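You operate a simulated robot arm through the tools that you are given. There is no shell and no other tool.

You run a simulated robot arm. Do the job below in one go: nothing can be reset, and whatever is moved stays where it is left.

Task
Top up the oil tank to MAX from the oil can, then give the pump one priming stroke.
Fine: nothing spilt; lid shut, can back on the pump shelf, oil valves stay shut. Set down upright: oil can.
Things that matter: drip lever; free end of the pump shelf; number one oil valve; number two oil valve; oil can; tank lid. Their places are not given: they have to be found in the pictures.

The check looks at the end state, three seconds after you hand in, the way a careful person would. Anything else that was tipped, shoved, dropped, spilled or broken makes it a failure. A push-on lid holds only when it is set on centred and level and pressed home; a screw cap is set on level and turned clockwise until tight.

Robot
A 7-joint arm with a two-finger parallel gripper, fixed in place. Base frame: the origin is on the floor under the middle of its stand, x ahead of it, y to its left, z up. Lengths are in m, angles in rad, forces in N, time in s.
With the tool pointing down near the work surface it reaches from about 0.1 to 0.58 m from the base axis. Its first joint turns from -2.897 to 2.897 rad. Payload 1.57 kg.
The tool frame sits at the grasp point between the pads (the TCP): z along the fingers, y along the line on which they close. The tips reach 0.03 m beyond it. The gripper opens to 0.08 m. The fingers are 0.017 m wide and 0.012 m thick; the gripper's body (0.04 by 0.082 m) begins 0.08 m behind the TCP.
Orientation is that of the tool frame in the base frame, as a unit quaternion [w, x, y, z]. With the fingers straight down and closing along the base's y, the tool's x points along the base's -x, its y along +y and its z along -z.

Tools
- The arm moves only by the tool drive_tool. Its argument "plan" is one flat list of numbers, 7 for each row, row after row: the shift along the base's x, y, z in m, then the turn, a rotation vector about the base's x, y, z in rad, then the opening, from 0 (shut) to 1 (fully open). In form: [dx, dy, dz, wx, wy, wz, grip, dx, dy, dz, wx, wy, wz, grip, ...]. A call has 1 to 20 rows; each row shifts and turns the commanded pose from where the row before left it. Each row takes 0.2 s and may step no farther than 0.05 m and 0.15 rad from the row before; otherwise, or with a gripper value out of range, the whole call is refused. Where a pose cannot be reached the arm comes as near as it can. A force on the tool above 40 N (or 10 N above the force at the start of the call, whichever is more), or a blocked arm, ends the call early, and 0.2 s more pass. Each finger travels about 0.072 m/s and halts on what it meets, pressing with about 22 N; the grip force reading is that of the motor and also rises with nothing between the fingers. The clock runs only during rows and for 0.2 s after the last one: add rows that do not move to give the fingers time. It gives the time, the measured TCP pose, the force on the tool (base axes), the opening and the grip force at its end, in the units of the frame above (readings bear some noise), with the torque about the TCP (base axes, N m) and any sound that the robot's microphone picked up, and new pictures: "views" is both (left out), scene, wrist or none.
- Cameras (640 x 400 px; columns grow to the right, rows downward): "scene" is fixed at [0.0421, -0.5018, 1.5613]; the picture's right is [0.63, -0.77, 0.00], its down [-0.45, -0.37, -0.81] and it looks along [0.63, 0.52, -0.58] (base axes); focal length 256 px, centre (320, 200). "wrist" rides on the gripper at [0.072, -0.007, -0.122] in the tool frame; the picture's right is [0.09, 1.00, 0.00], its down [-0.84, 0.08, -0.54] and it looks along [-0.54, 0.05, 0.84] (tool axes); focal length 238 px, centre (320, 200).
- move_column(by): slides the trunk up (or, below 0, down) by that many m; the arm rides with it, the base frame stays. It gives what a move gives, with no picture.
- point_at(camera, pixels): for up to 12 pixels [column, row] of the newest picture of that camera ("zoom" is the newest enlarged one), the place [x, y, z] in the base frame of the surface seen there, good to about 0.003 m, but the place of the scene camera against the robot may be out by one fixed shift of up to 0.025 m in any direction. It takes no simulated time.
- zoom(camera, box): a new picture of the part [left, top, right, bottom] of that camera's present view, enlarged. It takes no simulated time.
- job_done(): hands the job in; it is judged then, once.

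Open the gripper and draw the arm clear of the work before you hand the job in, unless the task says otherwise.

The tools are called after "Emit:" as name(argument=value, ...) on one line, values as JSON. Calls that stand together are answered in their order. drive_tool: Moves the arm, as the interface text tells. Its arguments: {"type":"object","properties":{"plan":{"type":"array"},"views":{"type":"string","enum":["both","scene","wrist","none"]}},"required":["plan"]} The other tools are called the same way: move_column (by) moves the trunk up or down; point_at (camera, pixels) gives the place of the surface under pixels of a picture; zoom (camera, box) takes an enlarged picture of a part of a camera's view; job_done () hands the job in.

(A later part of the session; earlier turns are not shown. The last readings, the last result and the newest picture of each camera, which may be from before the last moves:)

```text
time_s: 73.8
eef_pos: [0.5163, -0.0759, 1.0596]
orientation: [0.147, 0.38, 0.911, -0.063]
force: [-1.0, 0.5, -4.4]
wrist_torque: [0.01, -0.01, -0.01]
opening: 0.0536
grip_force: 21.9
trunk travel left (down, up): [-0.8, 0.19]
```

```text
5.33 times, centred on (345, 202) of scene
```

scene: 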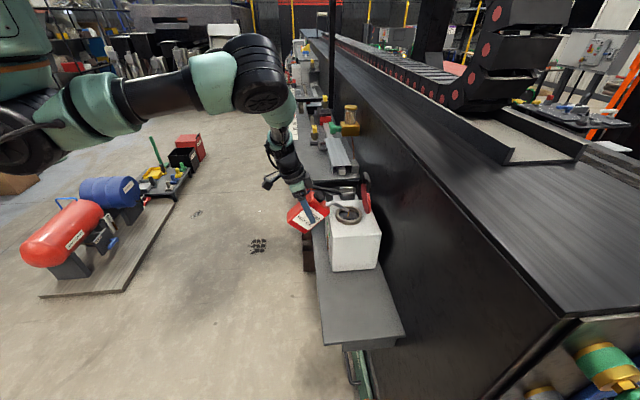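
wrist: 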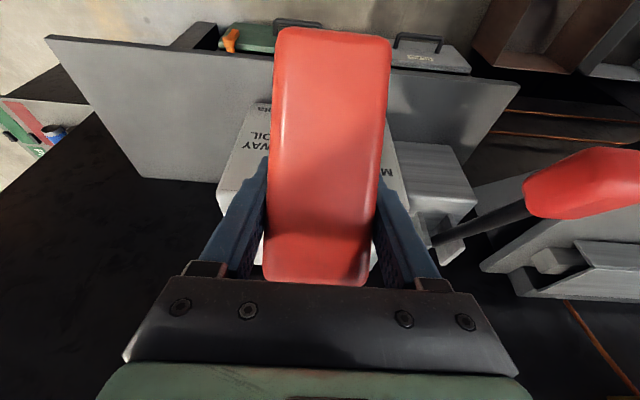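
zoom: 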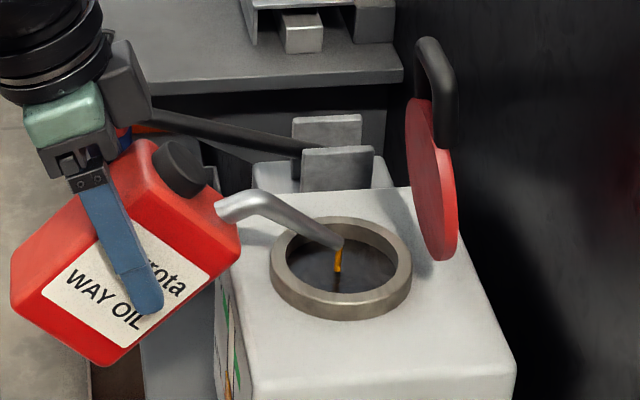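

The pour is slow: the orange top is at about 156. I'll increase the tilt to about 52° about the spout tip and hold a second.

Emit:
drive_tool(plan=[0.0005, -0.0005, 0.0052, 0.0309, 0.0309, 0, 0.3, 0.0005, -0.0005, 0.0052, 0.0309, 0.0309, 0, 0.3, 0.0005, -0.0005, 0.0052, 0.0309, 0.0309, 0, 0.3, 0, 0, 0, 0, 0, 0, 0.3, 0, 0, 0, 0, 0, 0, 0.3, 0, 0, 0, 0, 0, 0, 0.3, 0, 0, 0, 0, 0, 0, 0.3], views="scene")

Emit:
zoom(camera="scene", box=[310, 215, 350, 265])

Emit:
zoom(camera="scene", box=[300, 165, 390, 240])

```text
time_s: 75.4
eef_pos: [0.5163, -0.0775, 1.0753]
orientation: [0.086, 0.383, 0.919, -0.037]
force: [0.3, -0.4, -4.4]
wrist_torque: [-0.02, 0.01, 0.01]
opening: 0.0541
grip_force: 22.0
trunk travel left (down, up): [-0.8, 0.19]
```

scene: 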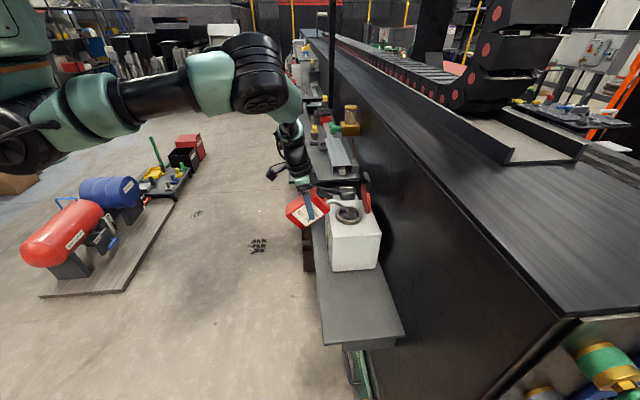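

```text
8.00 times, centred on (330, 240) of scene
```

zoom: 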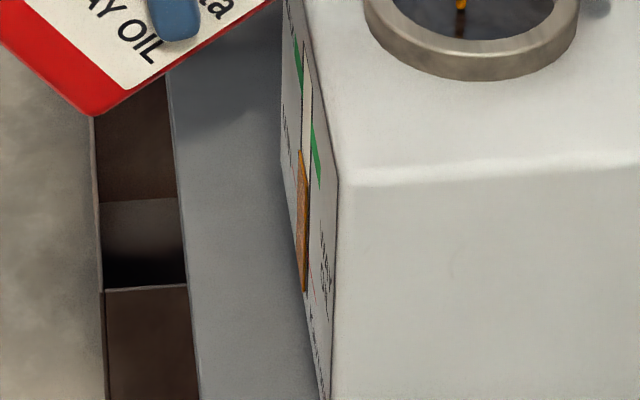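

```text
5.33 times, centred on (345, 202) of scene
```

zoom: 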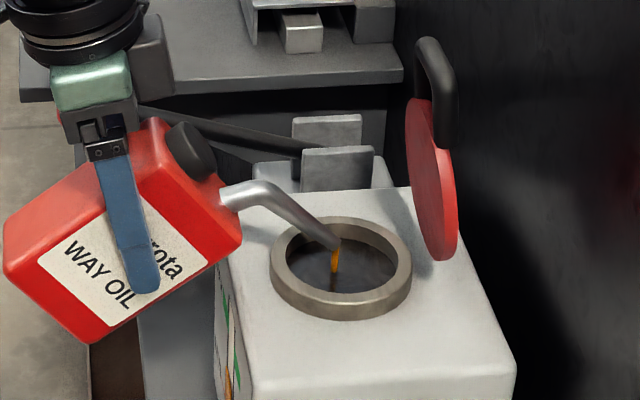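

The orange top is now at about y=150. By projection, MAX corresponds to about y≈86 in this zoom (0.56 mm per pixel). I'll hold 3 seconds to measure the rate at this tilt.

Emit:
drive_tool(plan=[0, 0, 0, 0, 0, 0, 0.3, 0, 0, 0, 0, 0, 0, 0.3, 0, 0, 0, 0, 0, 0, 0.3, 0, 0, 0, 0, 0, 0, 0.3, 0, 0, 0, 0, 0, 0, 0.3, 0, 0, 0, 0, 0, 0, 0.3, 0, 0, 0, 0, 0, 0, 0.3, 0, 0, 0, 0, 0, 0, 0.3, 0, 0, 0, 0, 0, 0, 0.3, 0, 0, 0, 0, 0, 0, 0.3, 0, 0, 0, 0, 0, 0, 0.3, 0, 0, 0, 0, 0, 0, 0.3, 0, 0, 0, 0, 0, 0, 0.3, 0, 0, 0, 0, 0, 0, 0.3], views="scene")

Emit:
zoom(camera="scene", box=[310, 215, 350, 265])

Emit:
zoom(camera="scene", box=[300, 165, 390, 240])

```text
time_s: 78.4
eef_pos: [0.5164, -0.0782, 1.0752]
orientation: [0.086, 0.383, 0.919, -0.037]
force: [0.7, 0.5, -4.0]
wrist_torque: [-0.03, -0.05, 0.03]
opening: 0.0536
grip_force: 22.3
trunk travel left (down, up): [-0.8, 0.19]
```

scene: 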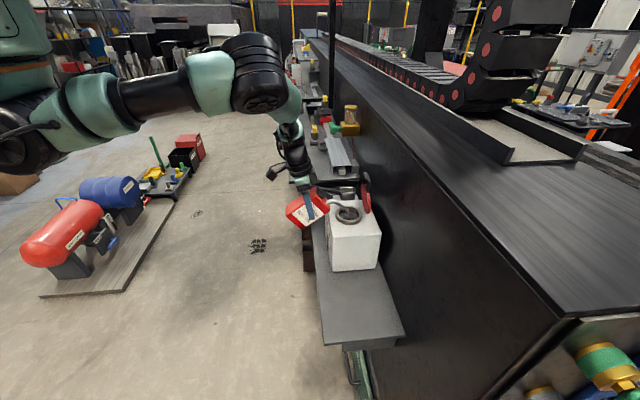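

```text
8.00 times, centred on (330, 240) of scene
```

zoom: 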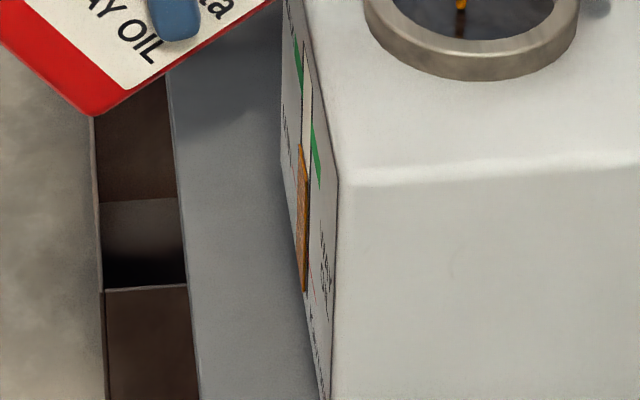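

```text
5.33 times, centred on (345, 202) of scene
```

zoom: 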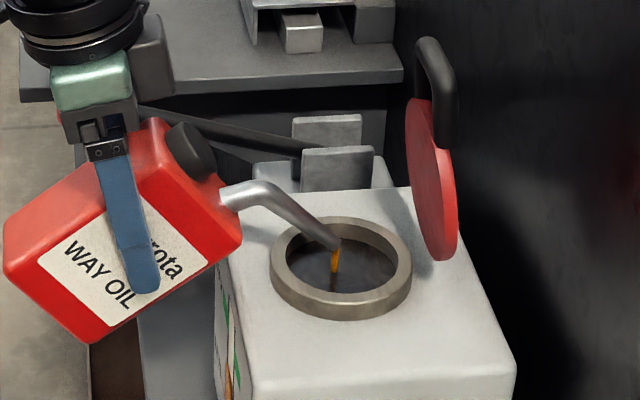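

The top is at about 144, roughly 2 px/s and slowing. I'll tilt to about 60°, still pivoting on the spout tip, and hold 2 seconds.

Emit:
drive_tool(plan=[0.001, -0.001, 0.0051, 0.0321, 0.0321, 0, 0.3, 0.001, -0.001, 0.0051, 0.0321, 0.0321, 0, 0.3, 0.001, -0.001, 0.005, 0.0321, 0.0321, 0, 0.3, 0, 0, 0, 0, 0, 0, 0.3, 0, 0, 0, 0, 0, 0, 0.3, 0, 0, 0, 0, 0, 0, 0.3, 0, 0, 0, 0, 0, 0, 0.3, 0, 0, 0, 0, 0, 0, 0.3, 0, 0, 0, 0, 0, 0, 0.3, 0, 0, 0, 0, 0, 0, 0.3, 0, 0, 0, 0, 0, 0, 0.3, 0, 0, 0, 0, 0, 0, 0.3], views="both")

Emit:
zoom(camera="scene", box=[310, 215, 350, 265])

Emit:
zoom(camera="scene", box=[300, 165, 390, 240])

```text
time_s: 81.0
eef_pos: [0.5199, -0.0811, 1.0899]
orientation: [0.024, 0.384, 0.923, -0.012]
force: [0.1, 0.6, -4.3]
wrist_torque: [-0.03, -0.03, 0.02]
opening: 0.0541
grip_force: 21.9
trunk travel left (down, up): [-0.8, 0.19]
```

scene: 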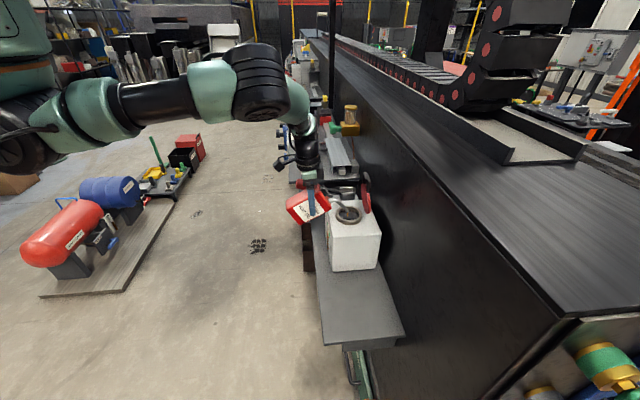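
wrist: 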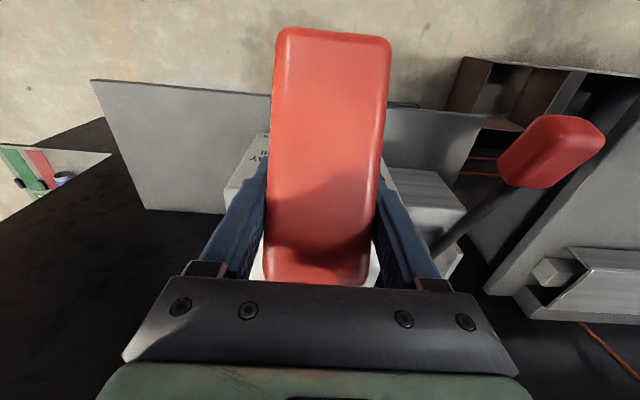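

```text
8.00 times, centred on (330, 240) of scene
```

zoom: 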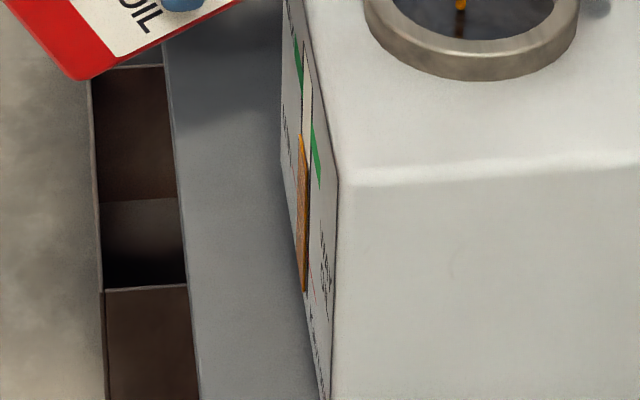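

```text
5.33 times, centred on (345, 202) of scene
```

zoom: 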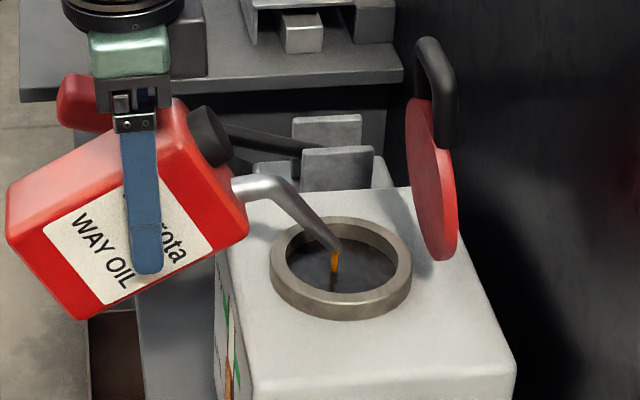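

The top is at about 136 (3 px/s). I'll tilt to about 67° and hold almost 3 seconds.

Emit:
drive_tool(plan=[0.0014, -0.0014, 0.0048, 0.0309, 0.0309, 0, 0.3, 0.0014, -0.0014, 0.0048, 0.0309, 0.0309, 0, 0.3, 0.0015, -0.0015, 0.0049, 0.0309, 0.0309, 0, 0.3, 0, 0, 0, 0, 0, 0, 0.3, 0, 0, 0, 0, 0, 0, 0.3, 0, 0, 0, 0, 0, 0, 0.3, 0, 0, 0, 0, 0, 0, 0.3, 0, 0, 0, 0, 0, 0, 0.3, 0, 0, 0, 0, 0, 0, 0.3, 0, 0, 0, 0, 0, 0, 0.3, 0, 0, 0, 0, 0, 0, 0.3, 0, 0, 0, 0, 0, 0, 0.3, 0, 0, 0, 0, 0, 0, 0.3, 0, 0, 0, 0, 0, 0, 0.3, 0, 0, 0, 0, 0, 0, 0.3], views="scene")

Emit:
zoom(camera="scene", box=[310, 215, 350, 265])

Emit:
zoom(camera="scene", box=[300, 165, 390, 240])

```text
time_s: 84.2
eef_pos: [0.5247, -0.0846, 1.1047]
orientation: [-0.037, 0.384, 0.923, 0.014]
force: [-0.1, -0.5, -3.6]
wrist_torque: [-0.04, -0.01, -0.04]
opening: 0.0539
grip_force: 22.3
trunk travel left (down, up): [-0.8, 0.19]
```

scene: 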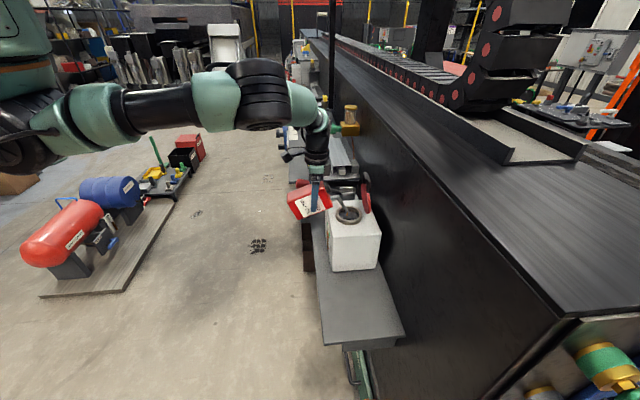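

```text
8.00 times, centred on (330, 240) of scene
```

zoom: 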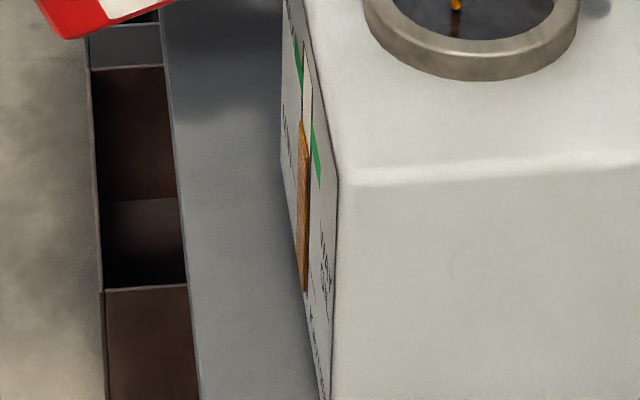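

```text
5.33 times, centred on (345, 202) of scene
```

zoom: 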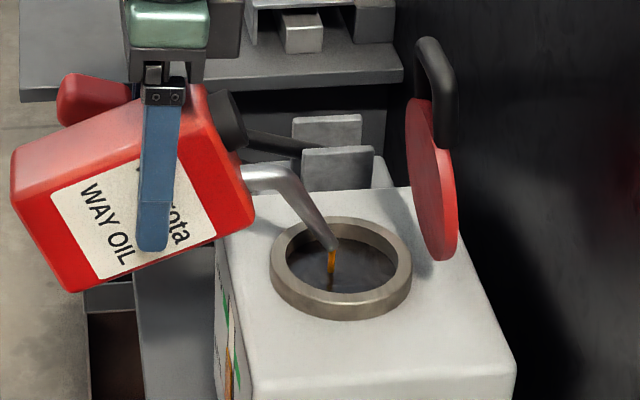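

The top is at about 120 and rising around 5 px/s. I'll zoom tighter on the gauge to judge MAX precisely before pouring more.

Emit:
zoom(camera="scene", box=[318, 215, 342, 255])

```text
10.00 times, centred on (330, 235) of scene
```

zoom: 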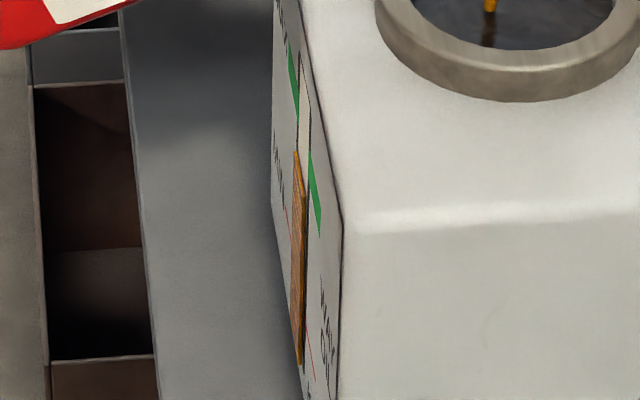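

In the 10x zoom the orange top is at y≈150 and MAX should be at about y≈108, so about 18 mm remain. I'll hold the current tilt 2.6 more seconds.

Emit:
drive_tool(plan=[0, 0, 0, 0, 0, 0, 0.3, 0, 0, 0, 0, 0, 0, 0.3, 0, 0, 0, 0, 0, 0, 0.3, 0, 0, 0, 0, 0, 0, 0.3, 0, 0, 0, 0, 0, 0, 0.3, 0, 0, 0, 0, 0, 0, 0.3, 0, 0, 0, 0, 0, 0, 0.3, 0, 0, 0, 0, 0, 0, 0.3, 0, 0, 0, 0, 0, 0, 0.3, 0, 0, 0, 0, 0, 0, 0.3, 0, 0, 0, 0, 0, 0, 0.3, 0, 0, 0, 0, 0, 0, 0.3], views="scene")

Emit:
zoom(camera="scene", box=[318, 215, 342, 255])

```text
time_s: 86.8
eef_pos: [0.5252, -0.0865, 1.1054]
orientation: [-0.037, 0.384, 0.923, 0.014]
force: [-0.4, -0.5, -4.8]
wrist_torque: [-0.02, -0.03, 0.01]
opening: 0.0539
grip_force: 22.0
trunk travel left (down, up): [-0.8, 0.19]
```

scene: 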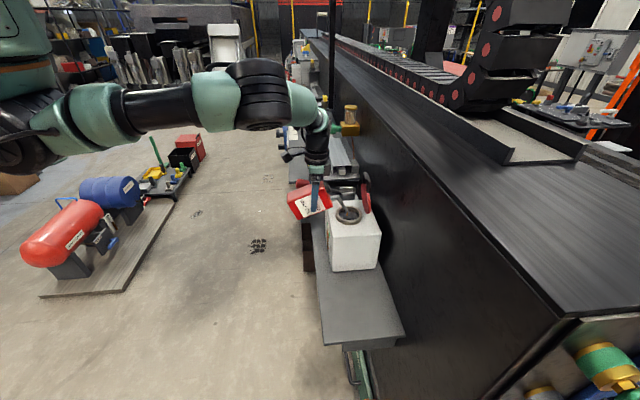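

```text
10.00 times, centred on (330, 235) of scene
```

zoom: 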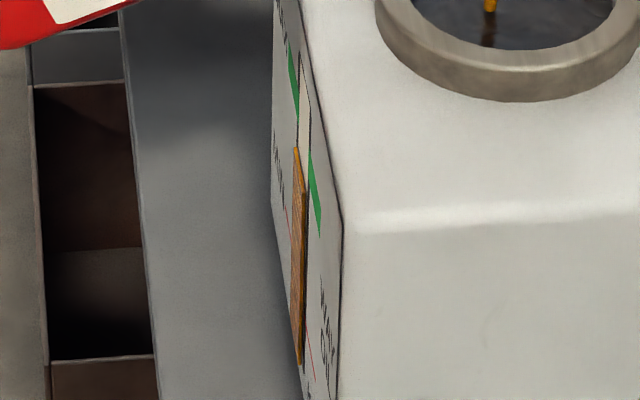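

The flow is slowing at this tilt (top at about 145). I'll tilt to about 75° and hold 1.6 seconds.

Emit:
drive_tool(plan=[0.0019, -0.0019, 0.0046, 0.0309, 0.0309, 0, 0.3, 0.0019, -0.0019, 0.0046, 0.0309, 0.0309, 0, 0.3, 0.0018, -0.0018, 0.0045, 0.0309, 0.0309, 0, 0.3, 0, 0, 0, 0, 0, 0, 0.3, 0, 0, 0, 0, 0, 0, 0.3, 0, 0, 0, 0, 0, 0, 0.3, 0, 0, 0, 0, 0, 0, 0.3, 0, 0, 0, 0, 0, 0, 0.3, 0, 0, 0, 0, 0, 0, 0.3, 0, 0, 0, 0, 0, 0, 0.3, 0, 0, 0, 0, 0, 0, 0.3], views="both")

Emit:
zoom(camera="scene", box=[318, 215, 342, 255])

Emit:
zoom(camera="scene", box=[300, 165, 390, 240])

```text
time_s: 89.2
eef_pos: [0.529, -0.0909, 1.119]
orientation: [-0.098, 0.382, 0.918, 0.039]
force: [0.4, 0.6, -4.8]
wrist_torque: [-0.03, -0.02, 0.0]
opening: 0.054
grip_force: 22.0
trunk travel left (down, up): [-0.8, 0.19]
```

scene: 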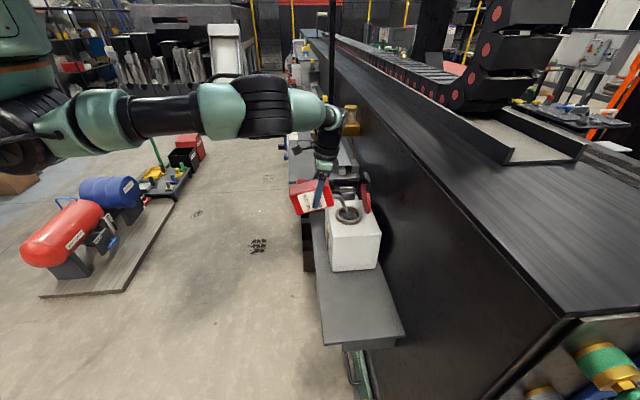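
wrist: 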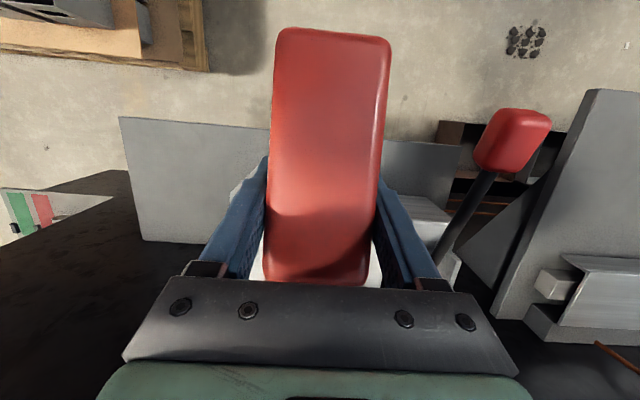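

```text
10.00 times, centred on (330, 235) of scene
```

zoom: 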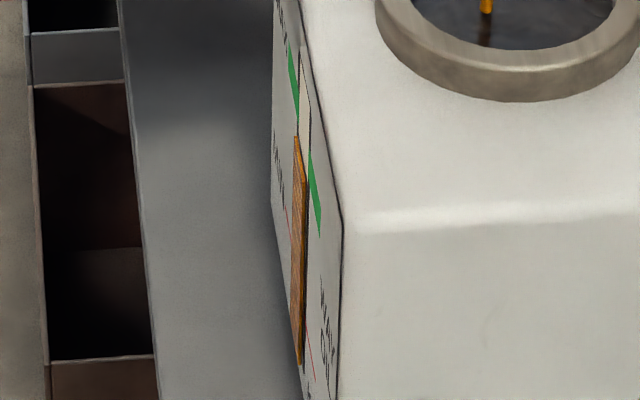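

```text
5.33 times, centred on (345, 202) of scene
```

zoom: 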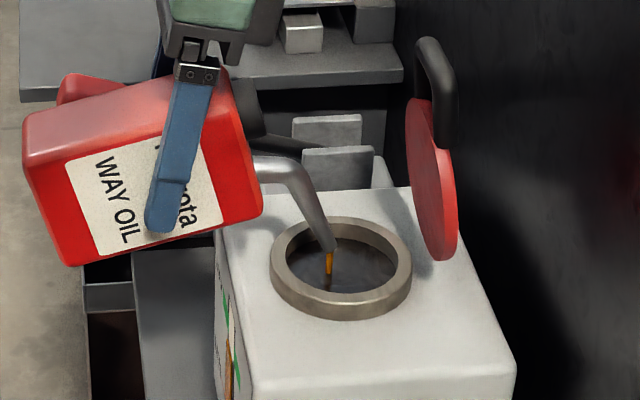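

The top is at about 134, so about 12 mm remain. The stream lands inside the opening at (330,268). I'll hold another 2 seconds.

Emit:
drive_tool(plan=[0, 0, 0, 0, 0, 0, 0.3, 0, 0, 0, 0, 0, 0, 0.3, 0, 0, 0, 0, 0, 0, 0.3, 0, 0, 0, 0, 0, 0, 0.3, 0, 0, 0, 0, 0, 0, 0.3, 0, 0, 0, 0, 0, 0, 0.3, 0, 0, 0, 0, 0, 0, 0.3, 0, 0, 0, 0, 0, 0, 0.3, 0, 0, 0, 0, 0, 0, 0.3], views="scene")

Emit:
zoom(camera="scene", box=[318, 215, 342, 255])

```text
time_s: 91.2
eef_pos: [0.5294, -0.0913, 1.1192]
orientation: [-0.097, 0.383, 0.918, 0.039]
force: [-0.6, 0.4, -4.0]
wrist_torque: [0.0, -0.02, -0.05]
opening: 0.0538
grip_force: 22.0
trunk travel left (down, up): [-0.8, 0.19]
```

scene: 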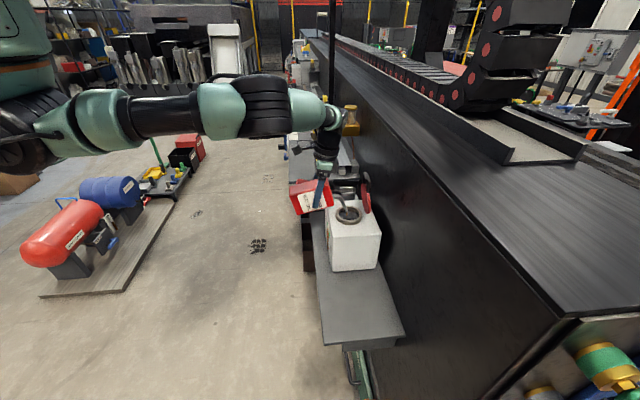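

```text
10.00 times, centred on (330, 235) of scene
```

zoom: 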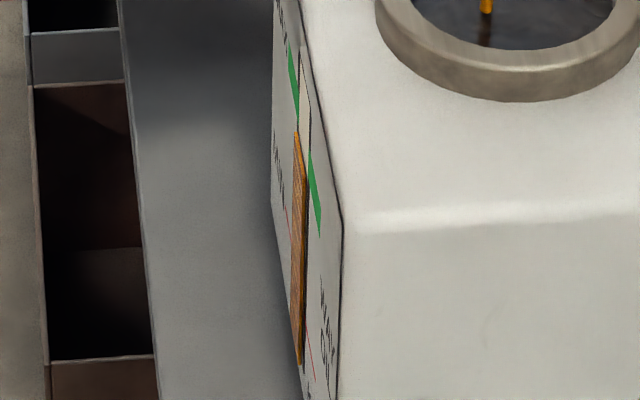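

The top is at about 129 and slowing again. I'll tilt to about 82° and hold about a second.

Emit:
drive_tool(plan=[0.0023, -0.0023, 0.0041, 0.0309, 0.0309, 0, 0.3, 0.0023, -0.0023, 0.0041, 0.0309, 0.0309, 0, 0.3, 0.0023, -0.0023, 0.0042, 0.0309, 0.0309, 0, 0.3, 0, 0, 0, 0, 0, 0, 0.3, 0, 0, 0, 0, 0, 0, 0.3, 0, 0, 0, 0, 0, 0, 0.3, 0, 0, 0, 0, 0, 0, 0.3, 0, 0, 0, 0, 0, 0, 0.3], views="scene")

Emit:
zoom(camera="scene", box=[318, 215, 342, 255])

Emit:
zoom(camera="scene", box=[300, 165, 390, 240])

```text
time_s: 93.0
eef_pos: [0.5356, -0.098, 1.1314]
orientation: [-0.157, 0.379, 0.91, 0.063]
force: [0.0, -0.1, -4.6]
wrist_torque: [0.0, -0.06, -0.01]
opening: 0.054
grip_force: 21.6
trunk travel left (down, up): [-0.8, 0.19]
```

scene: 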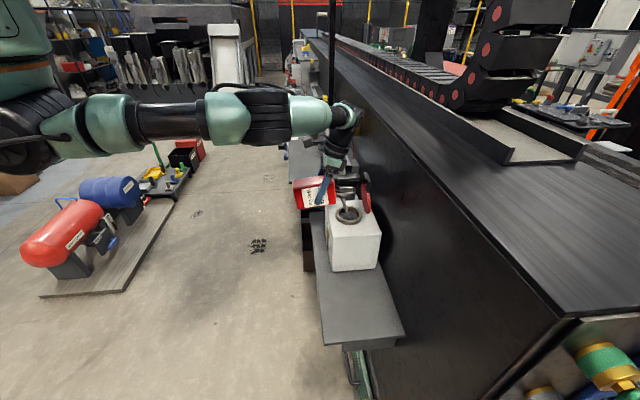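

```text
10.00 times, centred on (330, 235) of scene
```

zoom: 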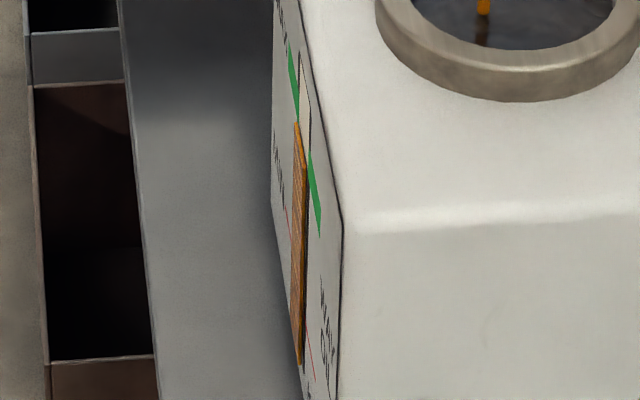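

```text
5.33 times, centred on (345, 202) of scene
```

zoom: 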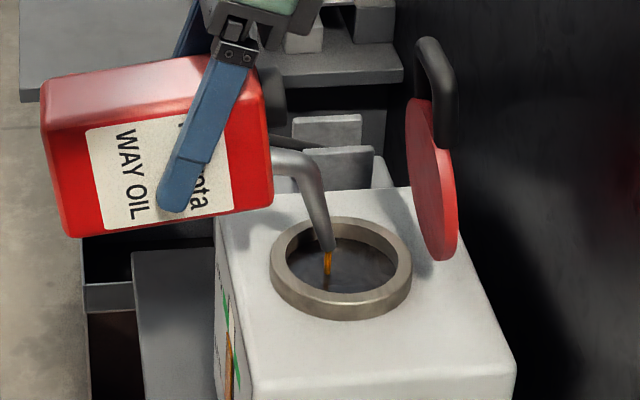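

The top is at about 121, with the target about 108, so roughly 6 mm to go. I'll hold 1.2 s more at this tilt, then re-check.

Emit:
drive_tool(plan=[0, 0, 0, 0, 0, 0, 0.3, 0, 0, 0, 0, 0, 0, 0.3, 0, 0, 0, 0, 0, 0, 0.3, 0, 0, 0, 0, 0, 0, 0.3, 0, 0, 0, 0, 0, 0, 0.3, 0, 0, 0, 0, 0, 0, 0.3], views="scene")

Emit:
zoom(camera="scene", box=[318, 215, 342, 255])

```text
time_s: 94.4
eef_pos: [0.5357, -0.0988, 1.1327]
orientation: [-0.157, 0.378, 0.91, 0.064]
force: [-0.5, -0.2, -4.1]
wrist_torque: [-0.05, -0.04, 0.01]
opening: 0.0537
grip_force: 21.5
trunk travel left (down, up): [-0.8, 0.19]
```

scene: 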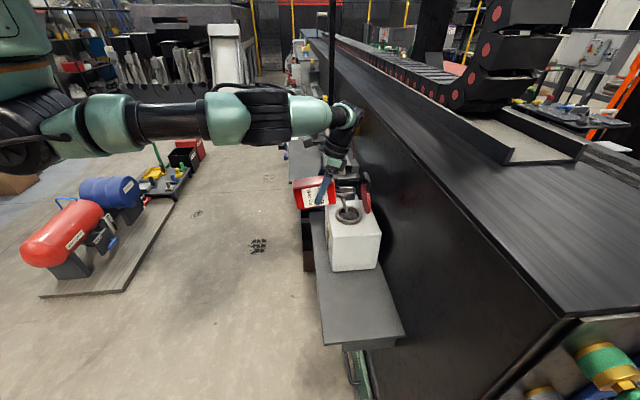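

```text
10.00 times, centred on (330, 235) of scene
```

zoom: 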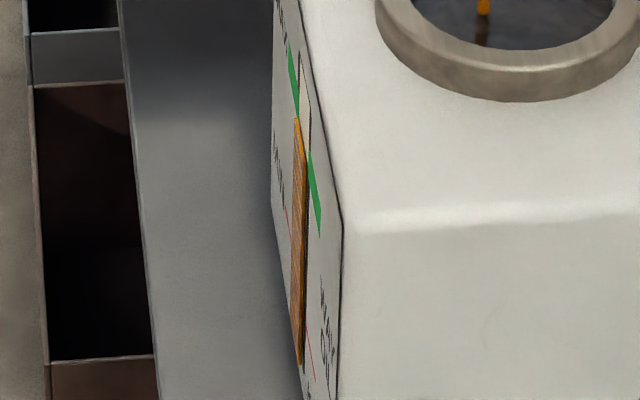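

The orange top is now at about y=116, reaching the MAX band. The edge-on view is ambiguous by a few mm, so I'll tilt the can back about its spout tip, keeping the tip over the opening, and then check the gauge with the wrist camera.

Emit:
drive_tool(plan=[-0.0069, 0.0069, -0.0124, -0.0926, -0.0926, 0, 0.3, -0.0056, 0.0056, -0.0137, -0.0926, -0.0926, 0, 0.3, -0.0043, 0.0043, -0.0145, -0.0926, -0.0926, 0, 0.3, -0.003, 0.003, -0.0152, -0.0926, -0.0926, 0, 0.3, -0.0015, 0.0015, -0.0156, -0.0926, -0.0926, 0, 0.3, -0.0001, 0.0001, -0.0158, -0.0926, -0.0926, 0, 0.3, 0.0014, -0.0014, -0.0156, -0.0926, -0.0926, 0, 0.3, 0, 0, 0, 0, 0, 0, 0.3, 0, 0, 0, 0, 0, 0, 0.3, 0, 0, 0, 0, 0, 0, 0.3], views="both")

Emit:
zoom(camera="scene", box=[318, 215, 342, 255])

Emit:
zoom(camera="scene", box=[300, 165, 390, 240])

```text
time_s: 96.6
eef_pos: [0.5168, -0.0794, 1.0281]
orientation: [0.263, 0.369, 0.884, -0.11]
force: [0.3, -0.5, -4.3]
wrist_torque: [0.0, 0.02, 0.02]
opening: 0.054
grip_force: 21.5
trunk travel left (down, up): [-0.8, 0.19]
```

scene: 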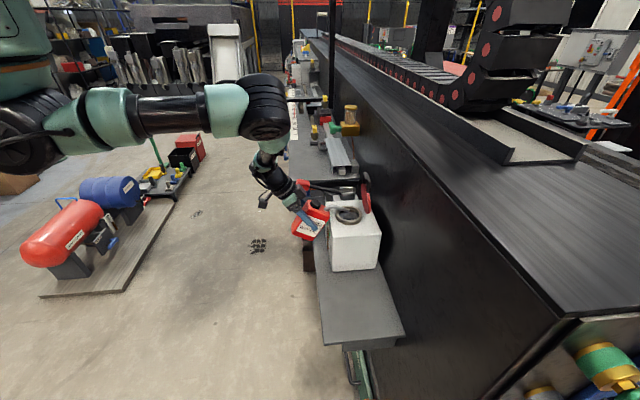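
wrist: 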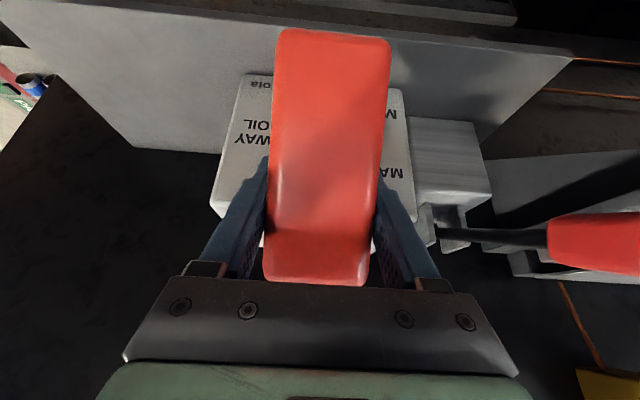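

```text
10.00 times, centred on (330, 235) of scene
```

zoom: 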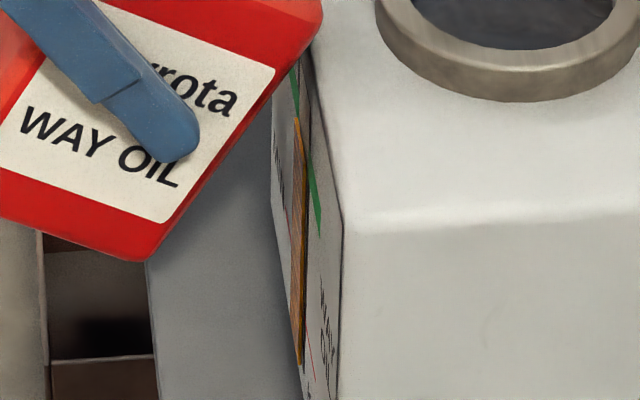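

```text
5.33 times, centred on (345, 202) of scene
```

zoom: 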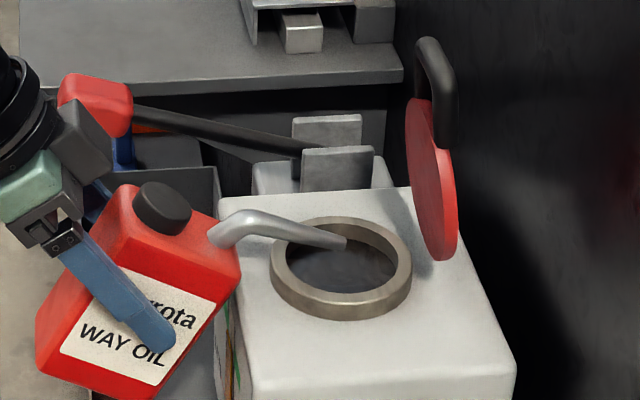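

The flow has stopped and the can is back at 30° tilt. I'll lift the spout clear, back off and shift sideways toward -u so the wrist camera can see the gauge past the can.

Emit:
drive_tool(plan=[0, 0, 0.02, 0, 0, 0, 0.3, 0, 0, 0.02, 0, 0, 0, 0.3, -0.0141, 0.0141, 0.01, 0, 0, 0, 0.3, -0.0141, 0.0141, 0.01, 0, 0, 0, 0.3, -0.0141, 0.0141, 0, 0, 0, 0, 0.3, -0.0141, -0.0141, 0, 0, 0, 0, 0.3, -0.0141, -0.0141, 0, 0, 0, 0, 0.3, -0.0141, -0.0141, 0, 0, 0, 0, 0.3, -0.0141, -0.0141, 0, 0, 0, 0, 0.3, -0.0141, -0.0141, 0, 0, 0, 0, 0.3, 0, 0, 0, 0, 0, 0, 0.3], views="both")

Emit:
zoom(camera="wrist", box=[340, 20, 520, 140])

```text
time_s: 99.0
eef_pos: [0.4018, -0.1056, 1.0886]
orientation: [0.263, 0.369, 0.885, -0.11]
force: [-0.4, 0.2, -4.4]
wrist_torque: [-0.01, 0.0, 0.0]
opening: 0.054
grip_force: 21.3
trunk travel left (down, up): [-0.8, 0.19]
```

scene: 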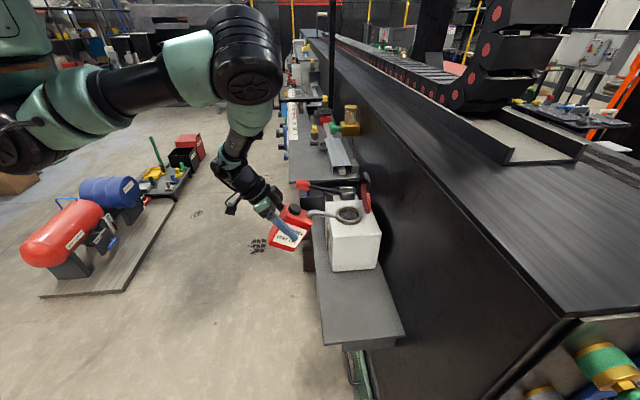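
wrist: 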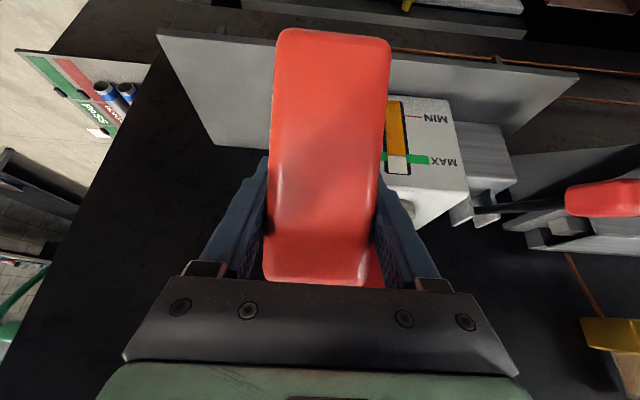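

```text
3.33 times, centred on (430, 80) of wrist
```

zoom: 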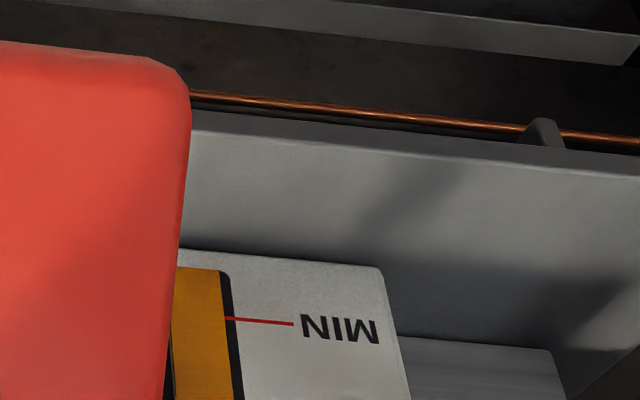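

Part of the gauge shows just right of the can at (398,155). I'll zoom in on that patch around the MAX mark.

Emit:
zoom(camera="wrist", box=[370, 90, 470, 190])

Emit:
point_at(camera="wrist", pixels=[[397, 150], [397, 156], [399, 168], [420, 160], [420, 163], [415, 116], [396, 120], [400, 175]])

```text
4.00 times, centred on (420, 140) of wrist
```

zoom: 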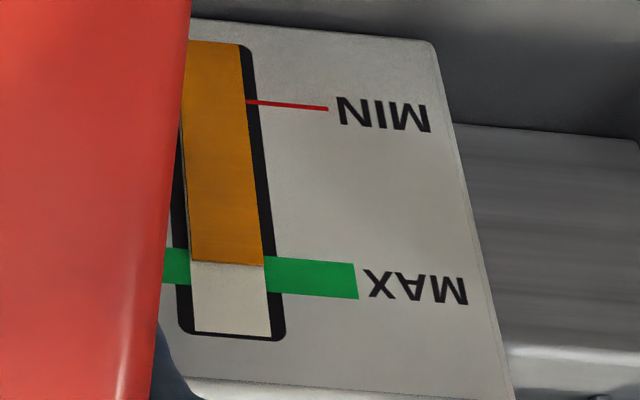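

```text
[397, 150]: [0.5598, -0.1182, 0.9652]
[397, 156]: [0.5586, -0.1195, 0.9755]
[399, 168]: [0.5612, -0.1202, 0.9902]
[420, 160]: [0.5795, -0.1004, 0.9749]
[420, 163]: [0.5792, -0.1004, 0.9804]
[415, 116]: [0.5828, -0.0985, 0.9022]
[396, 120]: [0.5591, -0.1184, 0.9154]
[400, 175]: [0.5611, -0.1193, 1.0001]
```

This view is clear: the oil top is inside the green MAX band but about 3 mm below its centre (orange top y≈263, band 252–288 at the tube). In the 10x scene zoom that puts MAX centre at about y≈110. I'll return over the opening for a small final top-up.

Emit:
drive_tool(plan=[0.0141, 0.0141, 0, 0, 0, 0, 0.3, 0.0141, 0.0141, 0, 0, 0, 0, 0.3, 0.0141, 0.0141, 0, 0, 0, 0, 0.3, 0.0141, 0.0141, 0, 0, 0, 0, 0.3, 0.0141, 0.0141, 0, 0, 0, 0, 0.3, 0.0146, -0.0146, -0.0067, 0, 0, 0, 0.3, 0.0146, -0.0146, -0.0067, 0, 0, 0, 0.3, 0.0146, -0.0146, -0.0066, 0, 0, 0, 0.3, 0, 0, -0.019, 0, 0, 0, 0.3, 0, 0, -0.019, 0, 0, 0, 0.3, 0, 0, 0, 0, 0, 0, 0.3], views="scene")

Emit:
zoom(camera="scene", box=[300, 165, 390, 240])

```text
time_s: 101.4
eef_pos: [0.5183, -0.0798, 1.0316]
orientation: [0.263, 0.368, 0.885, -0.11]
force: [-0.5, -0.2, -4.6]
wrist_torque: [0.01, 0.0, 0.01]
opening: 0.0538
grip_force: 22.3
trunk travel left (down, up): [-0.8, 0.19]
```

scene: 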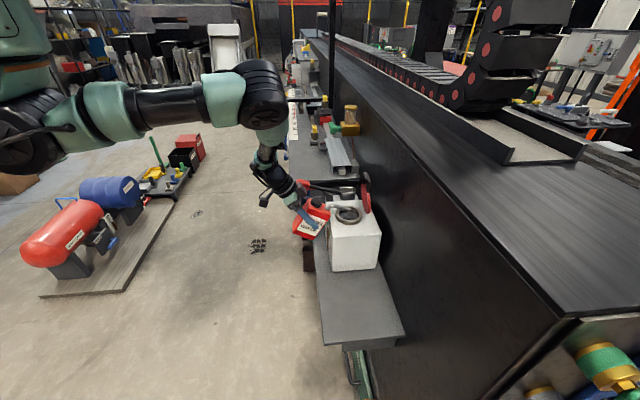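

```text
5.33 times, centred on (345, 202) of scene
```

zoom: 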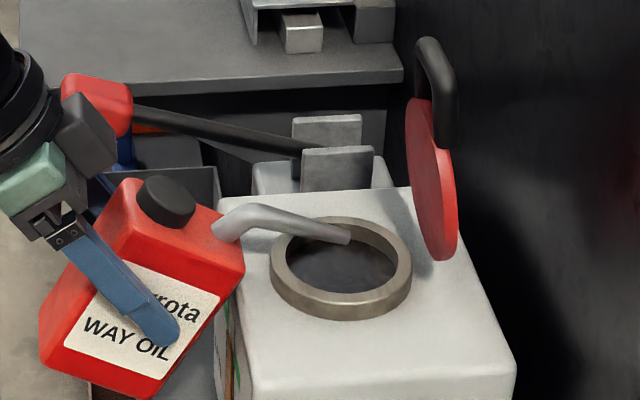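

The tip is back over the opening. I'll tilt to about 82° again, hold briefly and read the gauge.

Emit:
drive_tool(plan=[-0.0014, 0.0014, 0.0156, 0.0926, 0.0926, 0, 0.3, 0.0001, -0.0001, 0.0158, 0.0926, 0.0926, 0, 0.3, 0.0015, -0.0015, 0.0156, 0.0926, 0.0926, 0, 0.3, 0.003, -0.003, 0.0152, 0.0926, 0.0926, 0, 0.3, 0.0043, -0.0043, 0.0145, 0.0926, 0.0926, 0, 0.3, 0.0056, -0.0056, 0.0137, 0.0926, 0.0926, 0, 0.3, 0.0069, -0.0069, 0.0124, 0.0926, 0.0926, 0, 0.3, 0, 0, 0, 0, 0, 0, 0.3, 0, 0, 0, 0, 0, 0, 0.3], views="scene")

Emit:
zoom(camera="scene", box=[318, 215, 342, 255])

Emit:
zoom(camera="scene", box=[300, 165, 390, 240])

```text
time_s: 103.4
eef_pos: [0.5369, -0.0983, 1.1318]
orientation: [-0.159, 0.378, 0.91, 0.064]
force: [0.9, 0.0, -4.4]
wrist_torque: [-0.03, -0.04, 0.01]
opening: 0.054
grip_force: 21.4
trunk travel left (down, up): [-0.8, 0.19]
```

scene: 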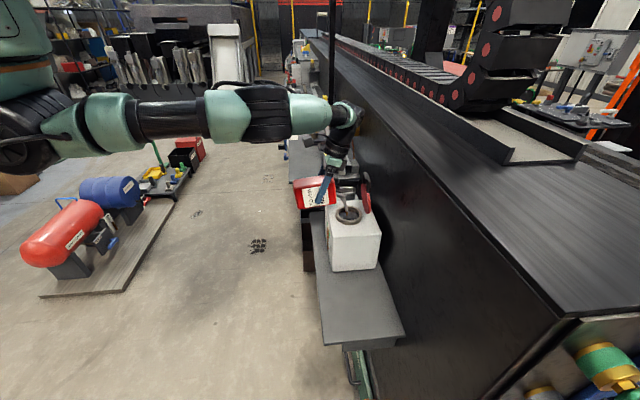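

```text
10.00 times, centred on (330, 235) of scene
```

zoom: 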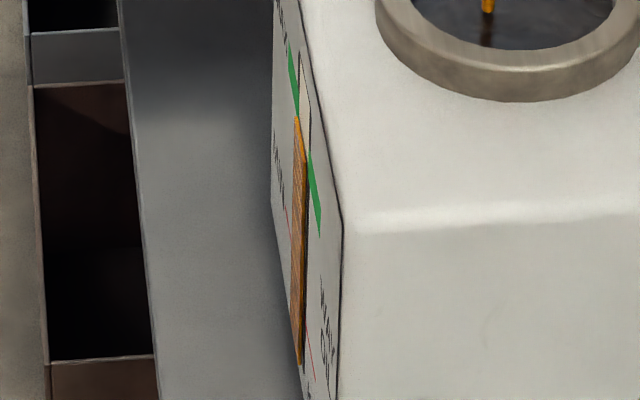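

```text
5.33 times, centred on (345, 202) of scene
```

zoom: 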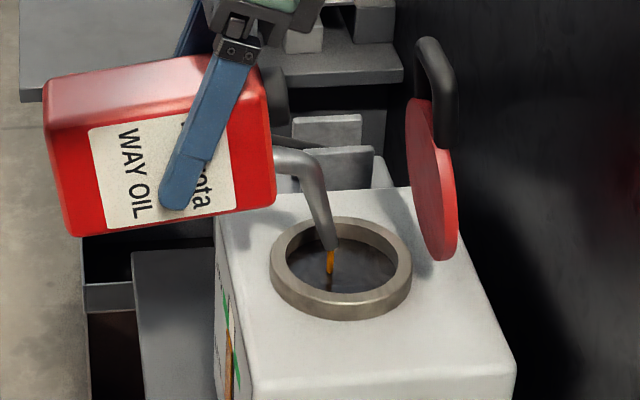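

Oil is flowing again and the top is at about 116. I'll hold 1.4 s.

Emit:
drive_tool(plan=[0, 0, 0, 0, 0, 0, 0.3, 0, 0, 0, 0, 0, 0, 0.3, 0, 0, 0, 0, 0, 0, 0.3, 0, 0, 0, 0, 0, 0, 0.3, 0, 0, 0, 0, 0, 0, 0.3, 0, 0, 0, 0, 0, 0, 0.3], views="scene")

Emit:
zoom(camera="scene", box=[318, 215, 342, 255])

```text
time_s: 104.8
eef_pos: [0.5369, -0.0979, 1.1328]
orientation: [-0.157, 0.378, 0.91, 0.063]
force: [0.2, -0.5, -3.6]
wrist_torque: [-0.05, -0.04, -0.01]
opening: 0.054
grip_force: 21.9
trunk travel left (down, up): [-0.8, 0.19]
```

scene: 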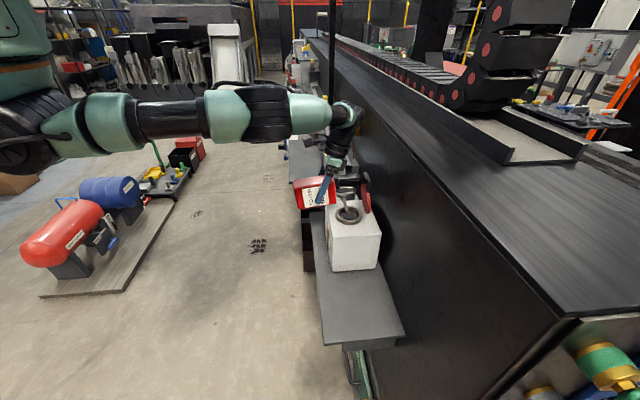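

```text
10.00 times, centred on (330, 235) of scene
```

zoom: 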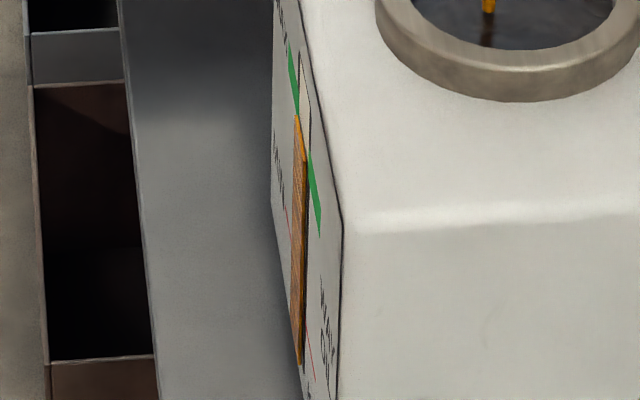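

The top is at about 114 and the flow is slow now, around 1.5 px/s. I'll hold 2.2 s more.

Emit:
drive_tool(plan=[0, 0, 0, 0, 0, 0, 0.3, 0, 0, 0, 0, 0, 0, 0.3, 0, 0, 0, 0, 0, 0, 0.3, 0, 0, 0, 0, 0, 0, 0.3, 0, 0, 0, 0, 0, 0, 0.3, 0, 0, 0, 0, 0, 0, 0.3, 0, 0, 0, 0, 0, 0, 0.3, 0, 0, 0, 0, 0, 0, 0.3, 0, 0, 0, 0, 0, 0, 0.3, 0, 0, 0, 0, 0, 0, 0.3], views="scene")

Emit:
zoom(camera="scene", box=[318, 215, 342, 255])

```text
time_s: 107.0
eef_pos: [0.5368, -0.0978, 1.1336]
orientation: [-0.157, 0.378, 0.91, 0.062]
force: [0.5, 0.2, -4.2]
wrist_torque: [-0.01, -0.04, -0.01]
opening: 0.0541
grip_force: 22.2
trunk travel left (down, up): [-0.8, 0.19]
```

scene: 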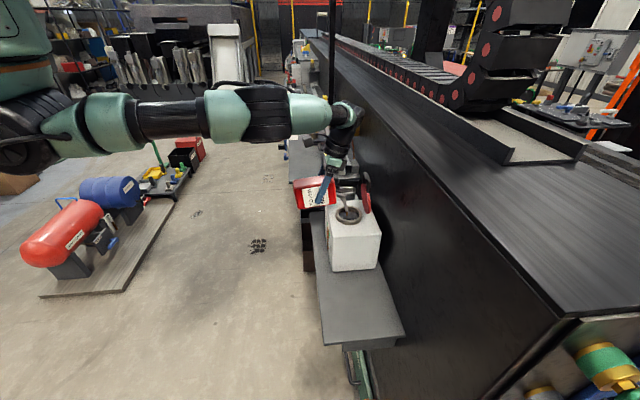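

```text
10.00 times, centred on (330, 235) of scene
```

zoom: 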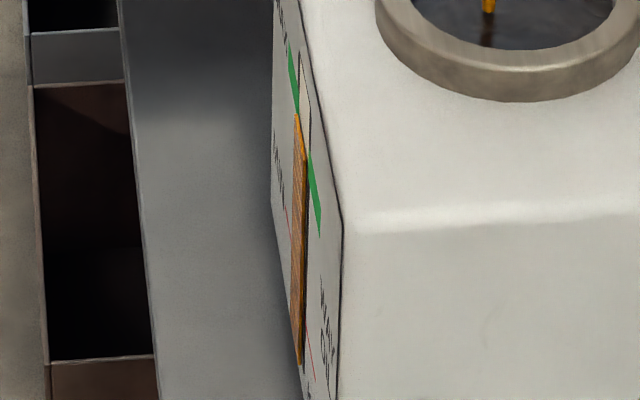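

The top is at about 113 and nearly stalled at this tilt. I'll tip a further 4° and hold under a second for the last 1–2 mm.

Emit:
drive_tool(plan=[0.0039, -0.0039, 0.0057, 0.046, 0.046, 0, 0.3, 0, 0, 0, 0, 0, 0, 0.3, 0, 0, 0, 0, 0, 0, 0.3, 0, 0, 0, 0, 0, 0, 0.3], views="scene")

Emit:
zoom(camera="scene", box=[318, 215, 342, 255])

Emit:
zoom(camera="scene", box=[300, 165, 390, 240])

```text
time_s: 108.0
eef_pos: [0.5409, -0.1036, 1.1391]
orientation: [-0.187, 0.376, 0.904, 0.075]
force: [0.6, 0.1, -4.8]
wrist_torque: [-0.05, -0.06, -0.03]
opening: 0.0539
grip_force: 21.7
trunk travel left (down, up): [-0.8, 0.19]
```

scene: 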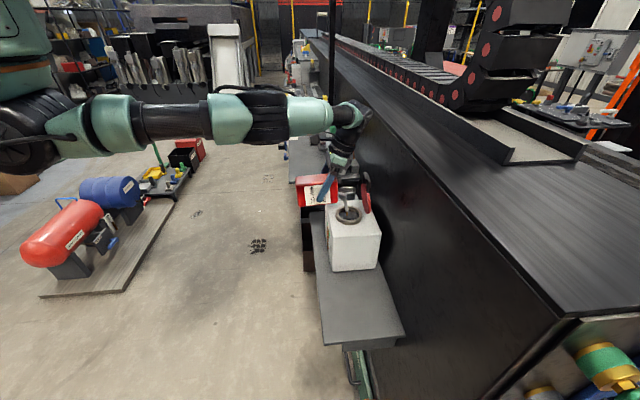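

```text
10.00 times, centred on (330, 235) of scene
```

zoom: 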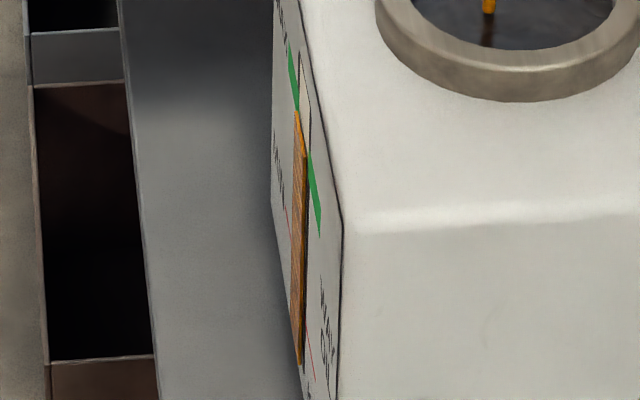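

```text
5.33 times, centred on (345, 202) of scene
```

zoom: 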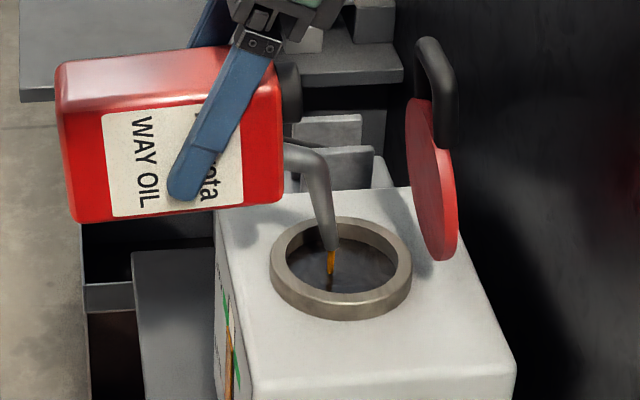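

The top is at about 110–111, right at the calibrated MAX centre. I'll tilt back about the spout tip to 30° and wait for the last drops over the opening.

Emit:
drive_tool(plan=[-0.0039, 0.0039, -0.0057, -0.046, -0.046, 0, 0.3, -0.0069, 0.0069, -0.0124, -0.0926, -0.0926, 0, 0.3, -0.0056, 0.0056, -0.0137, -0.0926, -0.0926, 0, 0.3, -0.0043, 0.0043, -0.0145, -0.0926, -0.0926, 0, 0.3, -0.003, 0.003, -0.0152, -0.0926, -0.0926, 0, 0.3, -0.0015, 0.0015, -0.0156, -0.0926, -0.0926, 0, 0.3, -0.0001, 0.0001, -0.0158, -0.0926, -0.0926, 0, 0.3, 0.0014, -0.0014, -0.0156, -0.0926, -0.0926, 0, 0.3, 0, 0, 0, 0, 0, 0, 0.3, 0, 0, 0, 0, 0, 0, 0.3, 0, 0, 0, 0, 0, 0, 0.3, 0, 0, 0, 0, 0, 0, 0.3], views="scene")

Emit:
zoom(camera="scene", box=[300, 165, 390, 240])

```text
time_s: 110.6
eef_pos: [0.5193, -0.0795, 1.0289]
orientation: [0.262, 0.369, 0.885, -0.109]
force: [-0.3, 1.1, -3.2]
wrist_torque: [-0.01, 0.02, -0.05]
opening: 0.0539
grip_force: 22.2
trunk travel left (down, up): [-0.8, 0.19]
```

scene: 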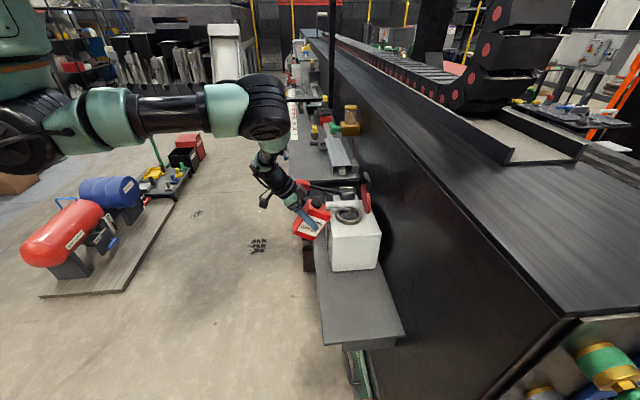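

```text
5.33 times, centred on (345, 202) of scene
```

zoom: 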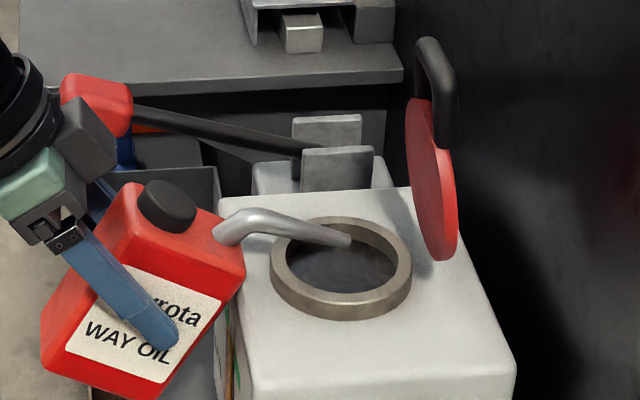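

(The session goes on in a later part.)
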